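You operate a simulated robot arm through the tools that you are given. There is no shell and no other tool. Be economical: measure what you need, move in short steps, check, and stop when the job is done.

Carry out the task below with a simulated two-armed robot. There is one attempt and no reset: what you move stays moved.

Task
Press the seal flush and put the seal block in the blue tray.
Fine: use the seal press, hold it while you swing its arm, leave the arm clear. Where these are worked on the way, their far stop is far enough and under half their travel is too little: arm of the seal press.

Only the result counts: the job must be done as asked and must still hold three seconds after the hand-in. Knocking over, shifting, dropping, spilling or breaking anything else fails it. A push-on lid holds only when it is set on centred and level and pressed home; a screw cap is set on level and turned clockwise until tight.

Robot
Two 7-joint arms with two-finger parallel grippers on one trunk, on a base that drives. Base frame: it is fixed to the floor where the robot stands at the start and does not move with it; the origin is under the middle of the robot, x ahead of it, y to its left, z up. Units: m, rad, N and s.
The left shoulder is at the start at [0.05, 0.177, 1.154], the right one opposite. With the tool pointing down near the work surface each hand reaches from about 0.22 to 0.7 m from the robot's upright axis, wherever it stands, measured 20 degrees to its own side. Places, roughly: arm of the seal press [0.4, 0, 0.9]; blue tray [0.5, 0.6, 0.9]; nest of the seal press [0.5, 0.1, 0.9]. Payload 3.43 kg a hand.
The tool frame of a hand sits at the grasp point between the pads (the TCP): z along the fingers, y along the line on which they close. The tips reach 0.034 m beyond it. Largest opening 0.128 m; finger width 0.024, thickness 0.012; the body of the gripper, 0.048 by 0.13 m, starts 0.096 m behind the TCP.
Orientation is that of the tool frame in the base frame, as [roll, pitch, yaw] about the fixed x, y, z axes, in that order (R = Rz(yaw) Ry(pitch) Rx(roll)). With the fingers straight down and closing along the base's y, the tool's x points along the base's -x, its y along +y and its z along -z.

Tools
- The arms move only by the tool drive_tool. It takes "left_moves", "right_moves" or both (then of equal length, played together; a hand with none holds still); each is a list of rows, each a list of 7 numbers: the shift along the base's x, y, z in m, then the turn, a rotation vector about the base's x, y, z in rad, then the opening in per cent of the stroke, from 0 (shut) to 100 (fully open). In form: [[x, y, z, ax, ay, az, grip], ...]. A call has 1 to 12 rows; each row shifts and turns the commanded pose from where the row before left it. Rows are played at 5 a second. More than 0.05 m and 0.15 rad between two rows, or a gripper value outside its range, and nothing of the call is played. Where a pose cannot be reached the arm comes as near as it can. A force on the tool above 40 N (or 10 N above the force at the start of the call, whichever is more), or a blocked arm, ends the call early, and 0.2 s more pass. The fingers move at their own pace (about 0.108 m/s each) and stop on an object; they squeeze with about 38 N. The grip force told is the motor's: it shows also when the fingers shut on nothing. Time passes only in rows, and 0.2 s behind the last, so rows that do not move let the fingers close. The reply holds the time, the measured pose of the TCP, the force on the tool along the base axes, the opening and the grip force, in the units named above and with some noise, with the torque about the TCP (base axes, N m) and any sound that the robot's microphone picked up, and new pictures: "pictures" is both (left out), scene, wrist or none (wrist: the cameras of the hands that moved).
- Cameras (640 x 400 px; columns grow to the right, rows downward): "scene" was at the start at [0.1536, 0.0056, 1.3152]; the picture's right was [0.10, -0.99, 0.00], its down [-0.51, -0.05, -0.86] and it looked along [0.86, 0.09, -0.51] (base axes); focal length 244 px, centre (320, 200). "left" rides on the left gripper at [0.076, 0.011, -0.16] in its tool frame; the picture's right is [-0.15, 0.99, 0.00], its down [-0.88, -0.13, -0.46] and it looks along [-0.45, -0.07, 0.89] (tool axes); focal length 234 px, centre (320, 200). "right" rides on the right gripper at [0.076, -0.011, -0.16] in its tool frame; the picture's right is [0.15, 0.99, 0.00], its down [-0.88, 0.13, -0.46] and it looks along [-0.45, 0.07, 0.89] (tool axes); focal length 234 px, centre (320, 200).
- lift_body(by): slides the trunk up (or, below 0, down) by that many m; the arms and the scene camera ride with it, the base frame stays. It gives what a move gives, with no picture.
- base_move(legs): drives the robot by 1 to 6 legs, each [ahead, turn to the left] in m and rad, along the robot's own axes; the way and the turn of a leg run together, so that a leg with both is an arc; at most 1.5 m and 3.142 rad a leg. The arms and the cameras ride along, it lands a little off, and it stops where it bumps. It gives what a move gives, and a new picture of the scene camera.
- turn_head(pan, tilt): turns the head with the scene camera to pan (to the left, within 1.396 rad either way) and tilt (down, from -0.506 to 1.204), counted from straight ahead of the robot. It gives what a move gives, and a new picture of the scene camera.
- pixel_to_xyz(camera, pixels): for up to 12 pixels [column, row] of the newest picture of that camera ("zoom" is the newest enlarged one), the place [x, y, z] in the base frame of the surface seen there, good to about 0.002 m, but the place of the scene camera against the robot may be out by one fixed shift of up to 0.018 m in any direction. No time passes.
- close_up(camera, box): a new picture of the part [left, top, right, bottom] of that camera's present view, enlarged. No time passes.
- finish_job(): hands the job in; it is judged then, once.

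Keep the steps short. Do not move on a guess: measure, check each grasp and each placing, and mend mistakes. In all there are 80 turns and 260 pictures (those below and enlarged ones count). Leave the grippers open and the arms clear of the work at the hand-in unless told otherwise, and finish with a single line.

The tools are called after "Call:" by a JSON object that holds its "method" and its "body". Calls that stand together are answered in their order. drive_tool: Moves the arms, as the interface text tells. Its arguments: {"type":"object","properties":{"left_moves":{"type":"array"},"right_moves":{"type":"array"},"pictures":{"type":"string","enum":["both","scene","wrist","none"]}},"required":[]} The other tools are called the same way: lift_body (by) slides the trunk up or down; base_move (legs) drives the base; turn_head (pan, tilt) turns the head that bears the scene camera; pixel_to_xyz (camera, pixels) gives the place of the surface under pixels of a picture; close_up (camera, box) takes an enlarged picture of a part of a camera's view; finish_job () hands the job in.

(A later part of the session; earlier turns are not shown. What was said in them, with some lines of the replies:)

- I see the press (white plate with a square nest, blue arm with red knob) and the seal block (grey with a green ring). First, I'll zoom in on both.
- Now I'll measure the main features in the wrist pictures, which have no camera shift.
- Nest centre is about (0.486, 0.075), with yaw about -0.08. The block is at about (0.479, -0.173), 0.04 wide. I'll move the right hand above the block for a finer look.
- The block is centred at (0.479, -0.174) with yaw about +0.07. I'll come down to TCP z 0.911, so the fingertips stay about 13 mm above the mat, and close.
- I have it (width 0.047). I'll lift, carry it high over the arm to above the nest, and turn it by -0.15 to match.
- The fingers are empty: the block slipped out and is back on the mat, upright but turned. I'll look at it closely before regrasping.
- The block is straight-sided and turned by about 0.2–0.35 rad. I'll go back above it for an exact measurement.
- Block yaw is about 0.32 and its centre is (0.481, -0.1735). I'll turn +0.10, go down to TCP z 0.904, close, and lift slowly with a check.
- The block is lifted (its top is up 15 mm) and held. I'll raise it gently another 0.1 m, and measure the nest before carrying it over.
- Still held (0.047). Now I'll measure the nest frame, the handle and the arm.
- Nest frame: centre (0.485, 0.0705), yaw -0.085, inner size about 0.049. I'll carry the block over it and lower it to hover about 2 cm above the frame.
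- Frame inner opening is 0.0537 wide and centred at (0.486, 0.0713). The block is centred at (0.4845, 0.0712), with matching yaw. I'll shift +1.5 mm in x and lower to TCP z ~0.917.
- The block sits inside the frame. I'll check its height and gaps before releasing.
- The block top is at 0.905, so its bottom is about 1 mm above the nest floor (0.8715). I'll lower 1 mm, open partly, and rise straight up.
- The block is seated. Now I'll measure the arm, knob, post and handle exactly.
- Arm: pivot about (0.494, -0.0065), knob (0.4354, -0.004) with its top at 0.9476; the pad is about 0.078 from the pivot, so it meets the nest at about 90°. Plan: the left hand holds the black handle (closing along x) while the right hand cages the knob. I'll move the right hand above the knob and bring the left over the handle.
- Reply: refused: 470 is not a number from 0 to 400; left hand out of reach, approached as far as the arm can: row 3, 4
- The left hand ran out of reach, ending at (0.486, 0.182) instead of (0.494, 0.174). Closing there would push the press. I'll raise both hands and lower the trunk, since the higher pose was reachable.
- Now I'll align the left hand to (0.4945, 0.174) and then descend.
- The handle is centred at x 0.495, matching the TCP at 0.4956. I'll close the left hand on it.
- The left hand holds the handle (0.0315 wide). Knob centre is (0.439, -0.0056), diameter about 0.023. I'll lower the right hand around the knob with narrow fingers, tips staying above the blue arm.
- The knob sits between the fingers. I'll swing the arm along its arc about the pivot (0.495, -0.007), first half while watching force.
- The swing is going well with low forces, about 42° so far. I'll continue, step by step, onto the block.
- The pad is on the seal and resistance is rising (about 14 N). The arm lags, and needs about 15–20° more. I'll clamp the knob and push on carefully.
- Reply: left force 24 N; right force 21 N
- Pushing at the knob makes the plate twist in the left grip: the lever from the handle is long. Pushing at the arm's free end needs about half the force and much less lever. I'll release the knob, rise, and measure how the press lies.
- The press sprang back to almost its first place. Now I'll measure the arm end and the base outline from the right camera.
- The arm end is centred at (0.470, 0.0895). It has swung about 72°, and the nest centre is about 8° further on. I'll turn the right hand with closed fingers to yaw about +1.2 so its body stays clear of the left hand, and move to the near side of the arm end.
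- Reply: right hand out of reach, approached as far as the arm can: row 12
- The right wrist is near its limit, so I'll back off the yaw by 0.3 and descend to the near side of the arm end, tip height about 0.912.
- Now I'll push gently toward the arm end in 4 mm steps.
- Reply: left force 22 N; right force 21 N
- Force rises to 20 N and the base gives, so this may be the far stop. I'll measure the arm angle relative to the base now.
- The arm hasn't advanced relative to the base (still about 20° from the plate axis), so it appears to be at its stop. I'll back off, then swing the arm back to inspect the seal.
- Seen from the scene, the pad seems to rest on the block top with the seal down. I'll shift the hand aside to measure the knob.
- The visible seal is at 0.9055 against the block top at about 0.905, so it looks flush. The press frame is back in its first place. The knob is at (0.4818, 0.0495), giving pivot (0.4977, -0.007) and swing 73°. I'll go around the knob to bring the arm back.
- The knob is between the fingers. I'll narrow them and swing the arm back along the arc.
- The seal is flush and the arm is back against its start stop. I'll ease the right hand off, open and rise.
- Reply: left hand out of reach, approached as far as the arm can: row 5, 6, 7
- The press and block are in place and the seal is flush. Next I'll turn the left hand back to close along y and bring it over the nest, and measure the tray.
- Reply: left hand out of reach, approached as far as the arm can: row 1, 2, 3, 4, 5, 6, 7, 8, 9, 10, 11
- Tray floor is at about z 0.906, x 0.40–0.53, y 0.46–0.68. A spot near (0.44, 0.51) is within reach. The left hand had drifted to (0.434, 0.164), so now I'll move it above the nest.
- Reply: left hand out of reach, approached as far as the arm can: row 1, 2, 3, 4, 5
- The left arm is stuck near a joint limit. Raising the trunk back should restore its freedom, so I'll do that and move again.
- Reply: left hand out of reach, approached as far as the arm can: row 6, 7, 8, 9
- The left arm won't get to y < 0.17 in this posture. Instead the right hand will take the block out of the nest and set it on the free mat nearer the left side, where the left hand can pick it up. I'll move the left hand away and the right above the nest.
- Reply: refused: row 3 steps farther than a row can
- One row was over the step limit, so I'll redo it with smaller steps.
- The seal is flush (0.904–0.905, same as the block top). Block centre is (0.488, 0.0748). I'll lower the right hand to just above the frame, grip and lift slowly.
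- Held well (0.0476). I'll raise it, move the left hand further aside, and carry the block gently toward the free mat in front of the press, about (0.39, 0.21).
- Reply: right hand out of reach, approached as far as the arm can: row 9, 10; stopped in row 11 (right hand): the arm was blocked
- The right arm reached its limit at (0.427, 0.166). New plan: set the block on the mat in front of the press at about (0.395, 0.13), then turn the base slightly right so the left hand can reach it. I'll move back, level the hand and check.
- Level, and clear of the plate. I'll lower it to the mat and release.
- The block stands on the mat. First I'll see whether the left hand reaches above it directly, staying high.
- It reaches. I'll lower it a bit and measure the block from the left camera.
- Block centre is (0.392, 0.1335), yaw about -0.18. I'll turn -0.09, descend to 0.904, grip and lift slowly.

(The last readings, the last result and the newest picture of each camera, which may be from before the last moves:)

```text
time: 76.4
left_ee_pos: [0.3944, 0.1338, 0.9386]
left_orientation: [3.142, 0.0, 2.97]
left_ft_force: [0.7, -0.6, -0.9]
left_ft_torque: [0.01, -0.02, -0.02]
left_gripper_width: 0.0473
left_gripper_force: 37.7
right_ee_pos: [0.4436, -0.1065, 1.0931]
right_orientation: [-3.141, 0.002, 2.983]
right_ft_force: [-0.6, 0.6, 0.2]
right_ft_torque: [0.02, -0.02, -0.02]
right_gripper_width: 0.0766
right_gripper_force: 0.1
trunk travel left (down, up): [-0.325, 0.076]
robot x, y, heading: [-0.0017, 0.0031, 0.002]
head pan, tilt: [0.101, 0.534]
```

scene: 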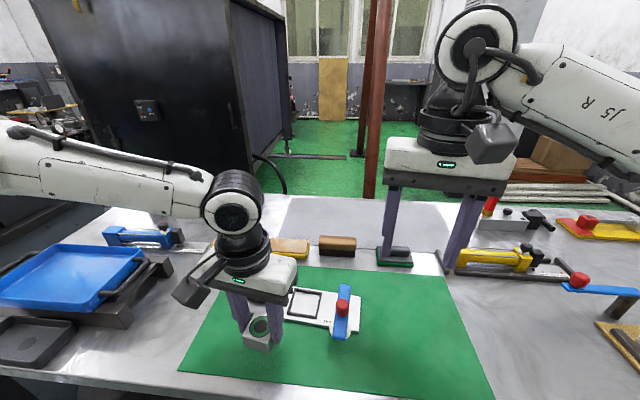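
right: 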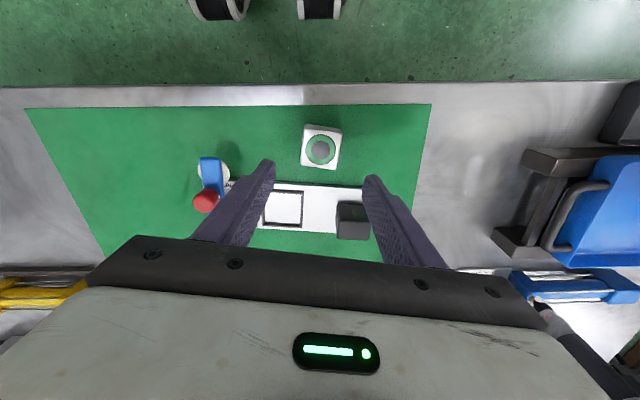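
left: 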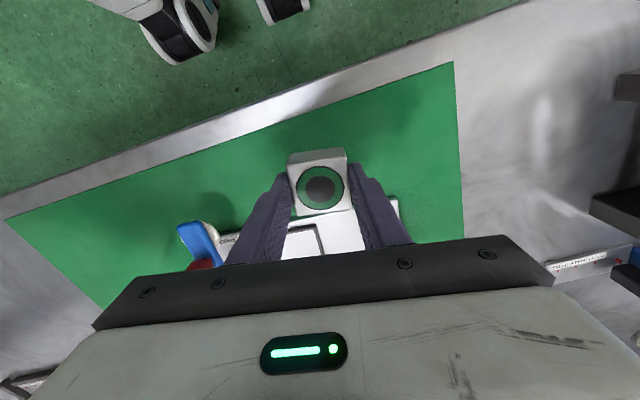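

The block is lifted and held. I'll raise it to about 1.07, then carry it left toward the tray.

Call:
{"method": "drive_tool", "body": {"left_moves": [[0, 0, 0.02, 0, 0, 0, 0], [0, 0, 0.03, 0, 0, 0, 0], [0, 0, 0.03, 0, 0, 0, 0], [0, 0, 0.03, 0, 0, 0, 0], [0, 0.015, 0.01, 0, 0, 0, 0], [0.004, 0.03, 0, 0, 0, 0, 0], [0.006, 0.03, 0, 0, 0, 0, 0], [0.006, 0.03, 0, 0, 0, 0, 0], [0.006, 0.03, 0, 0, 0, 0, 0], [0.006, 0.03, 0, 0, 0, 0, 0], [0.006, 0.03, 0, 0, 0, 0, 0], [0.006, 0.03, 0, 0, 0, 0, 0]], "pictures": "none"}}

Call:
{"method": "drive_tool", "body": {"left_moves": [[0.004, 0.03, 0, 0, 0, 0, 0], [0.004, 0.03, 0, 0, 0, 0, 0], [0, 0.03, 0, 0, 0, 0, 0], [0, 0.03, 0, 0, 0, 0, 0], [0, 0.02, 0, 0, 0, 0, 0], [0, 0, 0, 0, 0, 0, 0]], "pictures": "both"}}

```text
time: 79.0
left_ee_pos: [0.4344, 0.3599, 1.0587]
left_orientation: [3.141, 0.0, 2.97]
left_ft_force: [-0.3, -0.7, -1.9]
left_ft_torque: [-0.06, -0.01, 0.02]
left_gripper_width: 0.0472
left_gripper_force: 38.2
right_ee_pos: [0.442, -0.1069, 1.0914]
right_orientation: [-3.14, 0.0, 2.986]
right_ft_force: [-0.2, 0.0, 0.2]
right_ft_torque: [-0.06, 0.0, -0.01]
right_gripper_width: 0.0768
right_gripper_force: 0.0
trunk travel left (down, up): [-0.325, 0.076]
robot x, y, heading: [-0.0024, -0.0009, 0.003]
head pan, tilt: [0.101, 0.534]
```

```text
time: 80.4
left_ee_pos: [0.4417, 0.4982, 1.058]
left_orientation: [-3.141, 0.0, 2.969]
left_ft_force: [0.4, -0.1, -0.9]
left_ft_torque: [-0.02, 0.01, 0.01]
left_gripper_width: 0.0471
left_gripper_force: 38.2
right_ee_pos: [0.4427, -0.106, 1.0911]
right_orientation: [-3.14, 0.002, 2.985]
right_ft_force: [0.1, 0.0, 0.2]
right_ft_torque: [0.04, -0.04, -0.01]
right_gripper_width: 0.0767
right_gripper_force: 0.1
trunk travel left (down, up): [-0.325, 0.076]
robot x, y, heading: [-0.0017, -0.0017, -0.002]
head pan, tilt: [0.101, 0.534]
```

scene: 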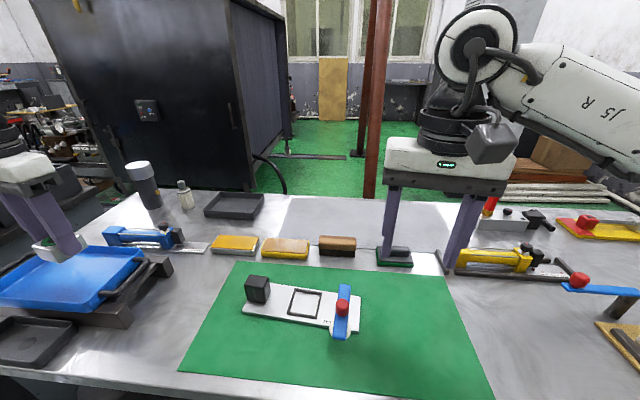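
left: 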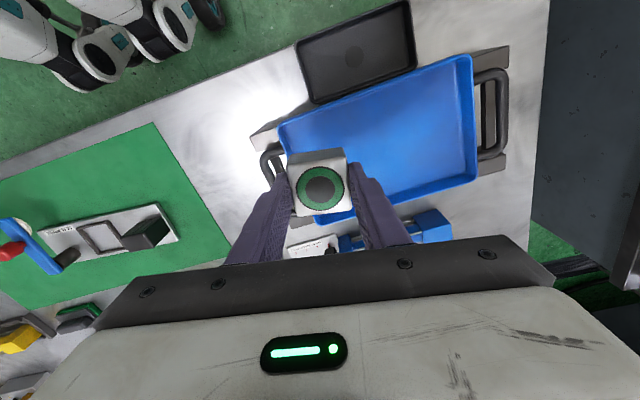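

I'll measure the tray rims and floor from the left camera.

Call:
{"method": "pixel_to_xyz", "body": {"camera": "left", "pixels": [[279, 130], [470, 56], [476, 178], [330, 215], [400, 130], [300, 140], [360, 110], [430, 150], [380, 165], [360, 225], [400, 195]]}}

```text
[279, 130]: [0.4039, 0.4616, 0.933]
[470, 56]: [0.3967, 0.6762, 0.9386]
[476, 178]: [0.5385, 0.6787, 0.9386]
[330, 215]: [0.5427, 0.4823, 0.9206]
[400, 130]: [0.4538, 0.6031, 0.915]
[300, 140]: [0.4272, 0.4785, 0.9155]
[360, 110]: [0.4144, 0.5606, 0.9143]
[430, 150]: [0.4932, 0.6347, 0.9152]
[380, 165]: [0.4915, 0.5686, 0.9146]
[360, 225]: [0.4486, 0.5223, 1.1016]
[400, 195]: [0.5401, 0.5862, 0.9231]
```

Tray interior: x 0.405–0.535, y 0.465–0.675, floor z about 0.907–0.915. I'll move to (0.45, 0.53), lower to 0.965 and look.

Call:
{"method": "drive_tool", "body": {"left_moves": [[0.004, 0.016, 0, 0, 0, 0, 0], [0.004, 0.016, 0, 0, 0, 0, 0], [0, 0, -0.03, 0, 0, 0, 0], [0, 0, -0.03, 0, 0, 0, 0], [0, 0, -0.02, 0, 0, 0, 0], [0, 0, -0.01, 0, 0, 0, 0], [0, 0, 0, 0, 0, 0, 0]], "pictures": "both"}}

Call:
{"method": "close_up", "body": {"camera": "scene", "box": [0, 200, 176, 310]}}

Call:
{"method": "pixel_to_xyz", "body": {"camera": "left", "pixels": [[300, 140], [370, 130], [320, 125], [320, 155], [320, 165], [385, 160]]}}

```text
time: 82.0
left_ee_pos: [0.4496, 0.5295, 0.9685]
left_orientation: [3.141, 0.0, 2.968]
left_ft_force: [0.3, -0.4, -0.3]
left_ft_torque: [0.0, 0.01, -0.01]
left_gripper_width: 0.0473
left_gripper_force: 38.2
right_ee_pos: [0.4433, -0.107, 1.0919]
right_orientation: [-3.138, 0.002, 2.984]
right_ft_force: [0.7, -0.8, 0.4]
right_ft_torque: [0.0, 0.05, 0.0]
right_gripper_width: 0.0769
right_gripper_force: 0.0
trunk travel left (down, up): [-0.325, 0.076]
robot x, y, heading: [0.0046, 0.0045, -0.001]
head pan, tilt: [0.101, 0.534]
```

scene: 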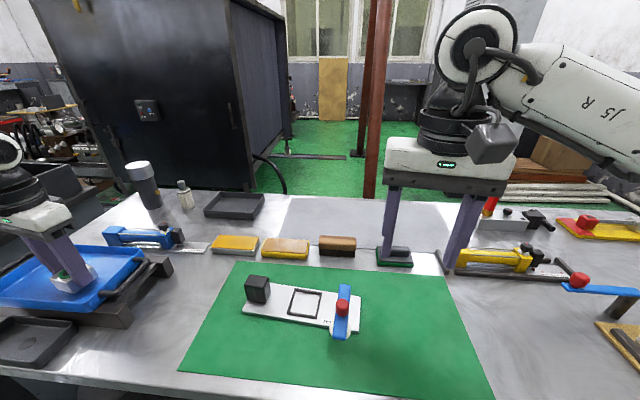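
left: 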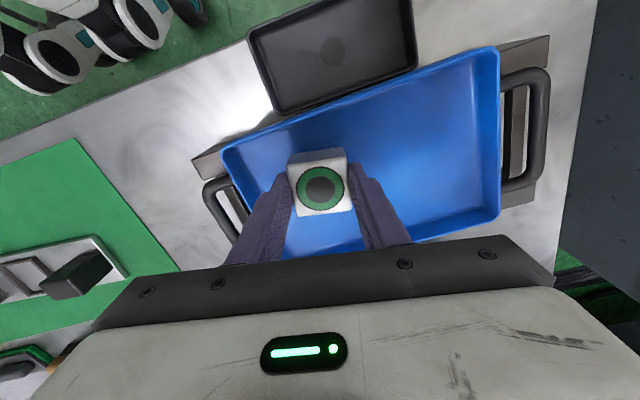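

```text
3.64 times, centred on (88, 255) of scene
```

zoom: 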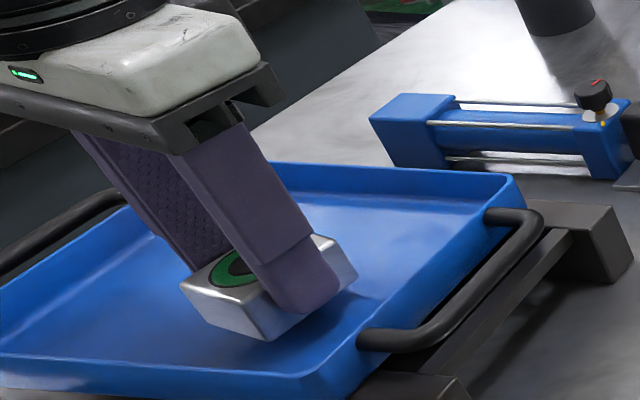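

```text
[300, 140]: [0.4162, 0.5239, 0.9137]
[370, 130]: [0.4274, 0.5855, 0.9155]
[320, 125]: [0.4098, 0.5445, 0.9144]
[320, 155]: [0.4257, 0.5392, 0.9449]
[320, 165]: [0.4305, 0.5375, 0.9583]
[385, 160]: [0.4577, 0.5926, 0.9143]
```

Floor is 0.9145 and the block's bottom about 0.927. I'll lower 11 mm in small steps, watching the force.

Call:
{"method": "drive_tool", "body": {"left_moves": [[0, 0, -0.005, 0, 0, 0, 0], [0, 0, -0.003, 0, 0, 0, 0], [0, 0, -0.002, 0, 0, 0, 0], [0, 0, -0.001, 0, 0, 0, 0], [0, 0, 0, 0, 0, 0, 0]], "pictures": "wrist"}}

Call:
{"method": "close_up", "body": {"camera": "left", "box": [270, 120, 370, 182]}}

Call:
{"method": "pixel_to_xyz", "body": {"camera": "left", "pixels": [[320, 149], [320, 152], [320, 155], [320, 160], [320, 165], [310, 168]]}}

```text
time: 83.2
left_ee_pos: [0.4494, 0.5307, 0.956]
left_orientation: [3.14, 0.0, 2.971]
left_ft_force: [-0.2, -0.2, -0.1]
left_ft_torque: [-0.04, 0.0, -0.01]
left_gripper_width: 0.0471
left_gripper_force: 38.4
right_ee_pos: [0.4422, -0.107, 1.0915]
right_orientation: [-3.139, 0.002, 2.984]
right_ft_force: [0.0, -0.6, -0.3]
right_ft_torque: [0.06, 0.0, 0.0]
right_gripper_width: 0.0767
right_gripper_force: 0.1
trunk travel left (down, up): [-0.325, 0.076]
robot x, y, heading: [-0.0006, 0.0034, 0.001]
head pan, tilt: [0.101, 0.534]
```

left: 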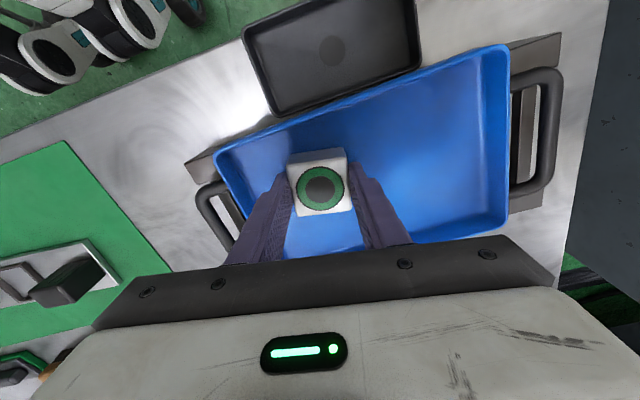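

```text
6.40 times, centred on (320, 151) of left
```

zoom: 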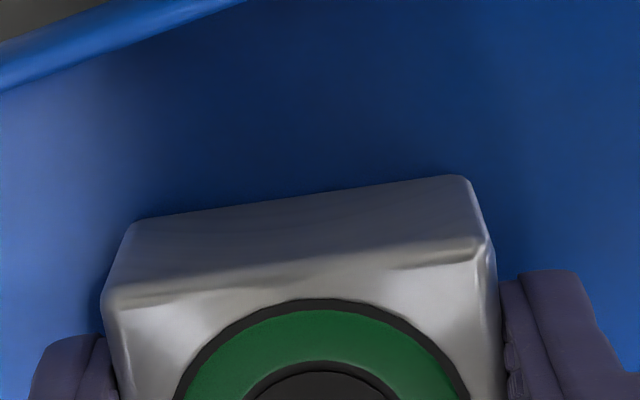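

```text
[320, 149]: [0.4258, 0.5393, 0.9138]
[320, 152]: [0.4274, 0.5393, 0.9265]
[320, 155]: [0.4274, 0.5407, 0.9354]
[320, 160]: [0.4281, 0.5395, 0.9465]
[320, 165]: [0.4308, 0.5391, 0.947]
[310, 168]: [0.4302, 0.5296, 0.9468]
```

The block top is at 0.947, so the bottom is at floor level. One more mm, then I'll release and rise.

Call:
{"method": "drive_tool", "body": {"left_moves": [[0, 0, -0.001, 0, 0, 0, 0], [0, 0, 0, 0, 0, 0, 35], [0, 0, 0, 0, 0, 0, 50], [0, 0, 0, 0, 0, 0, 50], [0, 0, 0.03, 0, 0, 0, 50], [0, 0, 0.04, 0, 0, 0, 50], [0, 0, 0.04, 0, 0, 0, 55], [0, -0.02, 0.04, 0, 0, 0, 80], [0, -0.04, 0.02, 0, 0, 0, 100], [0, -0.04, 0, 0, 0, 0, 100]], "right_moves": [[0, 0, 0, 0, 0, 0, 60], [0, 0, 0, 0, 0, 0, 60], [0, 0, 0, 0, 0, 0, 60], [0, 0, 0, 0, 0, 0, 60], [0, 0, 0, 0, 0, 0, 60], [0, 0, 0.03, 0, 0, 0, 70], [0, 0, 0.03, 0, 0, 0, 80], [0, 0, 0.03, 0, 0, 0, 100], [0, 0, 0, 0, 0, 0, 100], [0, 0, 0, 0, 0, 0, 100]], "pictures": "both"}}

Call:
{"method": "close_up", "body": {"camera": "scene", "box": [0, 190, 384, 400]}}

```text
time: 85.4
left_ee_pos: [0.4502, 0.4289, 1.1273]
left_orientation: [3.141, 0.0, 2.968]
left_ft_force: [0.3, 0.2, 0.0]
left_ft_torque: [0.0, 0.02, 0.02]
left_gripper_width: 0.1279
left_gripper_force: 0.1
right_ee_pos: [0.4438, -0.1075, 1.1791]
right_orientation: [-3.139, 0.002, 2.985]
right_ft_force: [-0.1, -0.2, 0.6]
right_ft_torque: [-0.02, 0.02, 0.03]
right_gripper_width: 0.128
right_gripper_force: 0.1
trunk travel left (down, up): [-0.325, 0.076]
robot x, y, heading: [-0.0014, 0.001, 0.0]
head pan, tilt: [0.101, 0.534]
```

scene: 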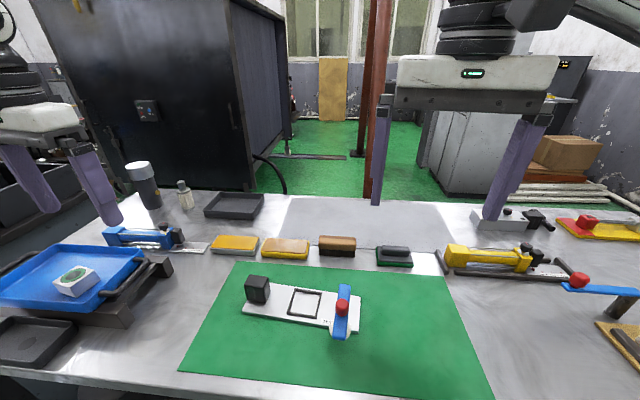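
right: 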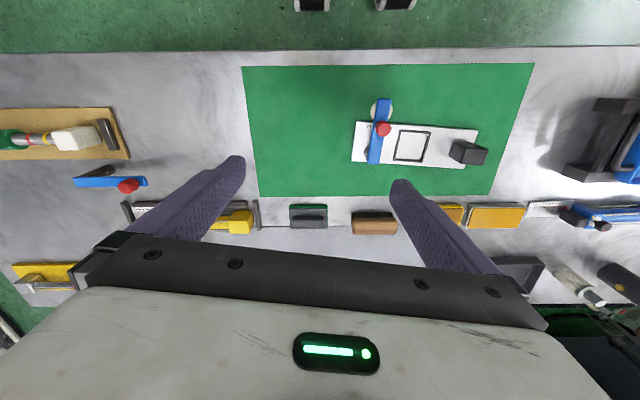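
left: 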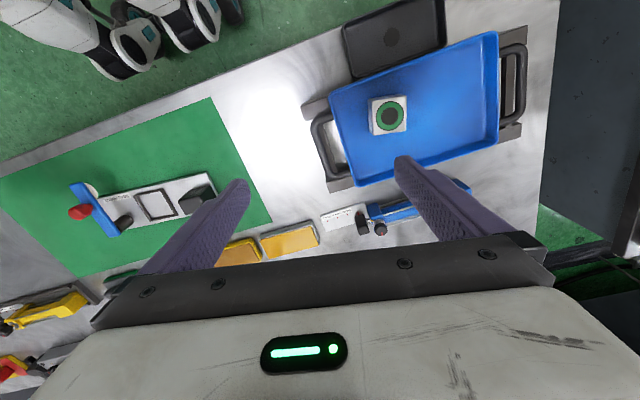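

```text
1.67 times, centred on (192, 295) of scene
```

zoom: 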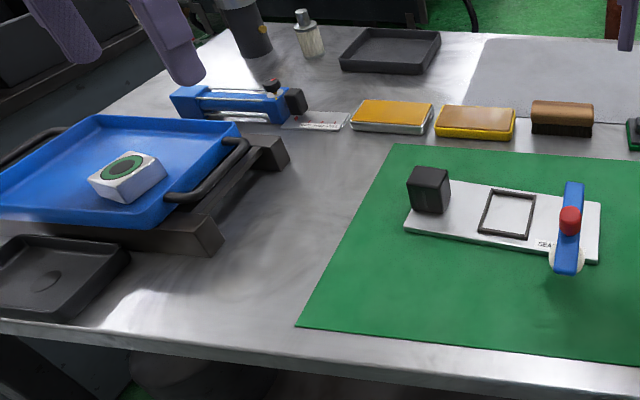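

The block sits flat in the blue tray with its seal flush. The press is back in place with its arm clear of the nest, and both hands are open and away from the work. I'm handing the job in.

Call:
{"method": "finish_job", "body": {}}

```text
The job is handed in.
```

The seal is pressed flush, the seal block is in the blue tray, and the press arm is clear of the nest; the block slipped from the gripper once before pressing but stayed upright.
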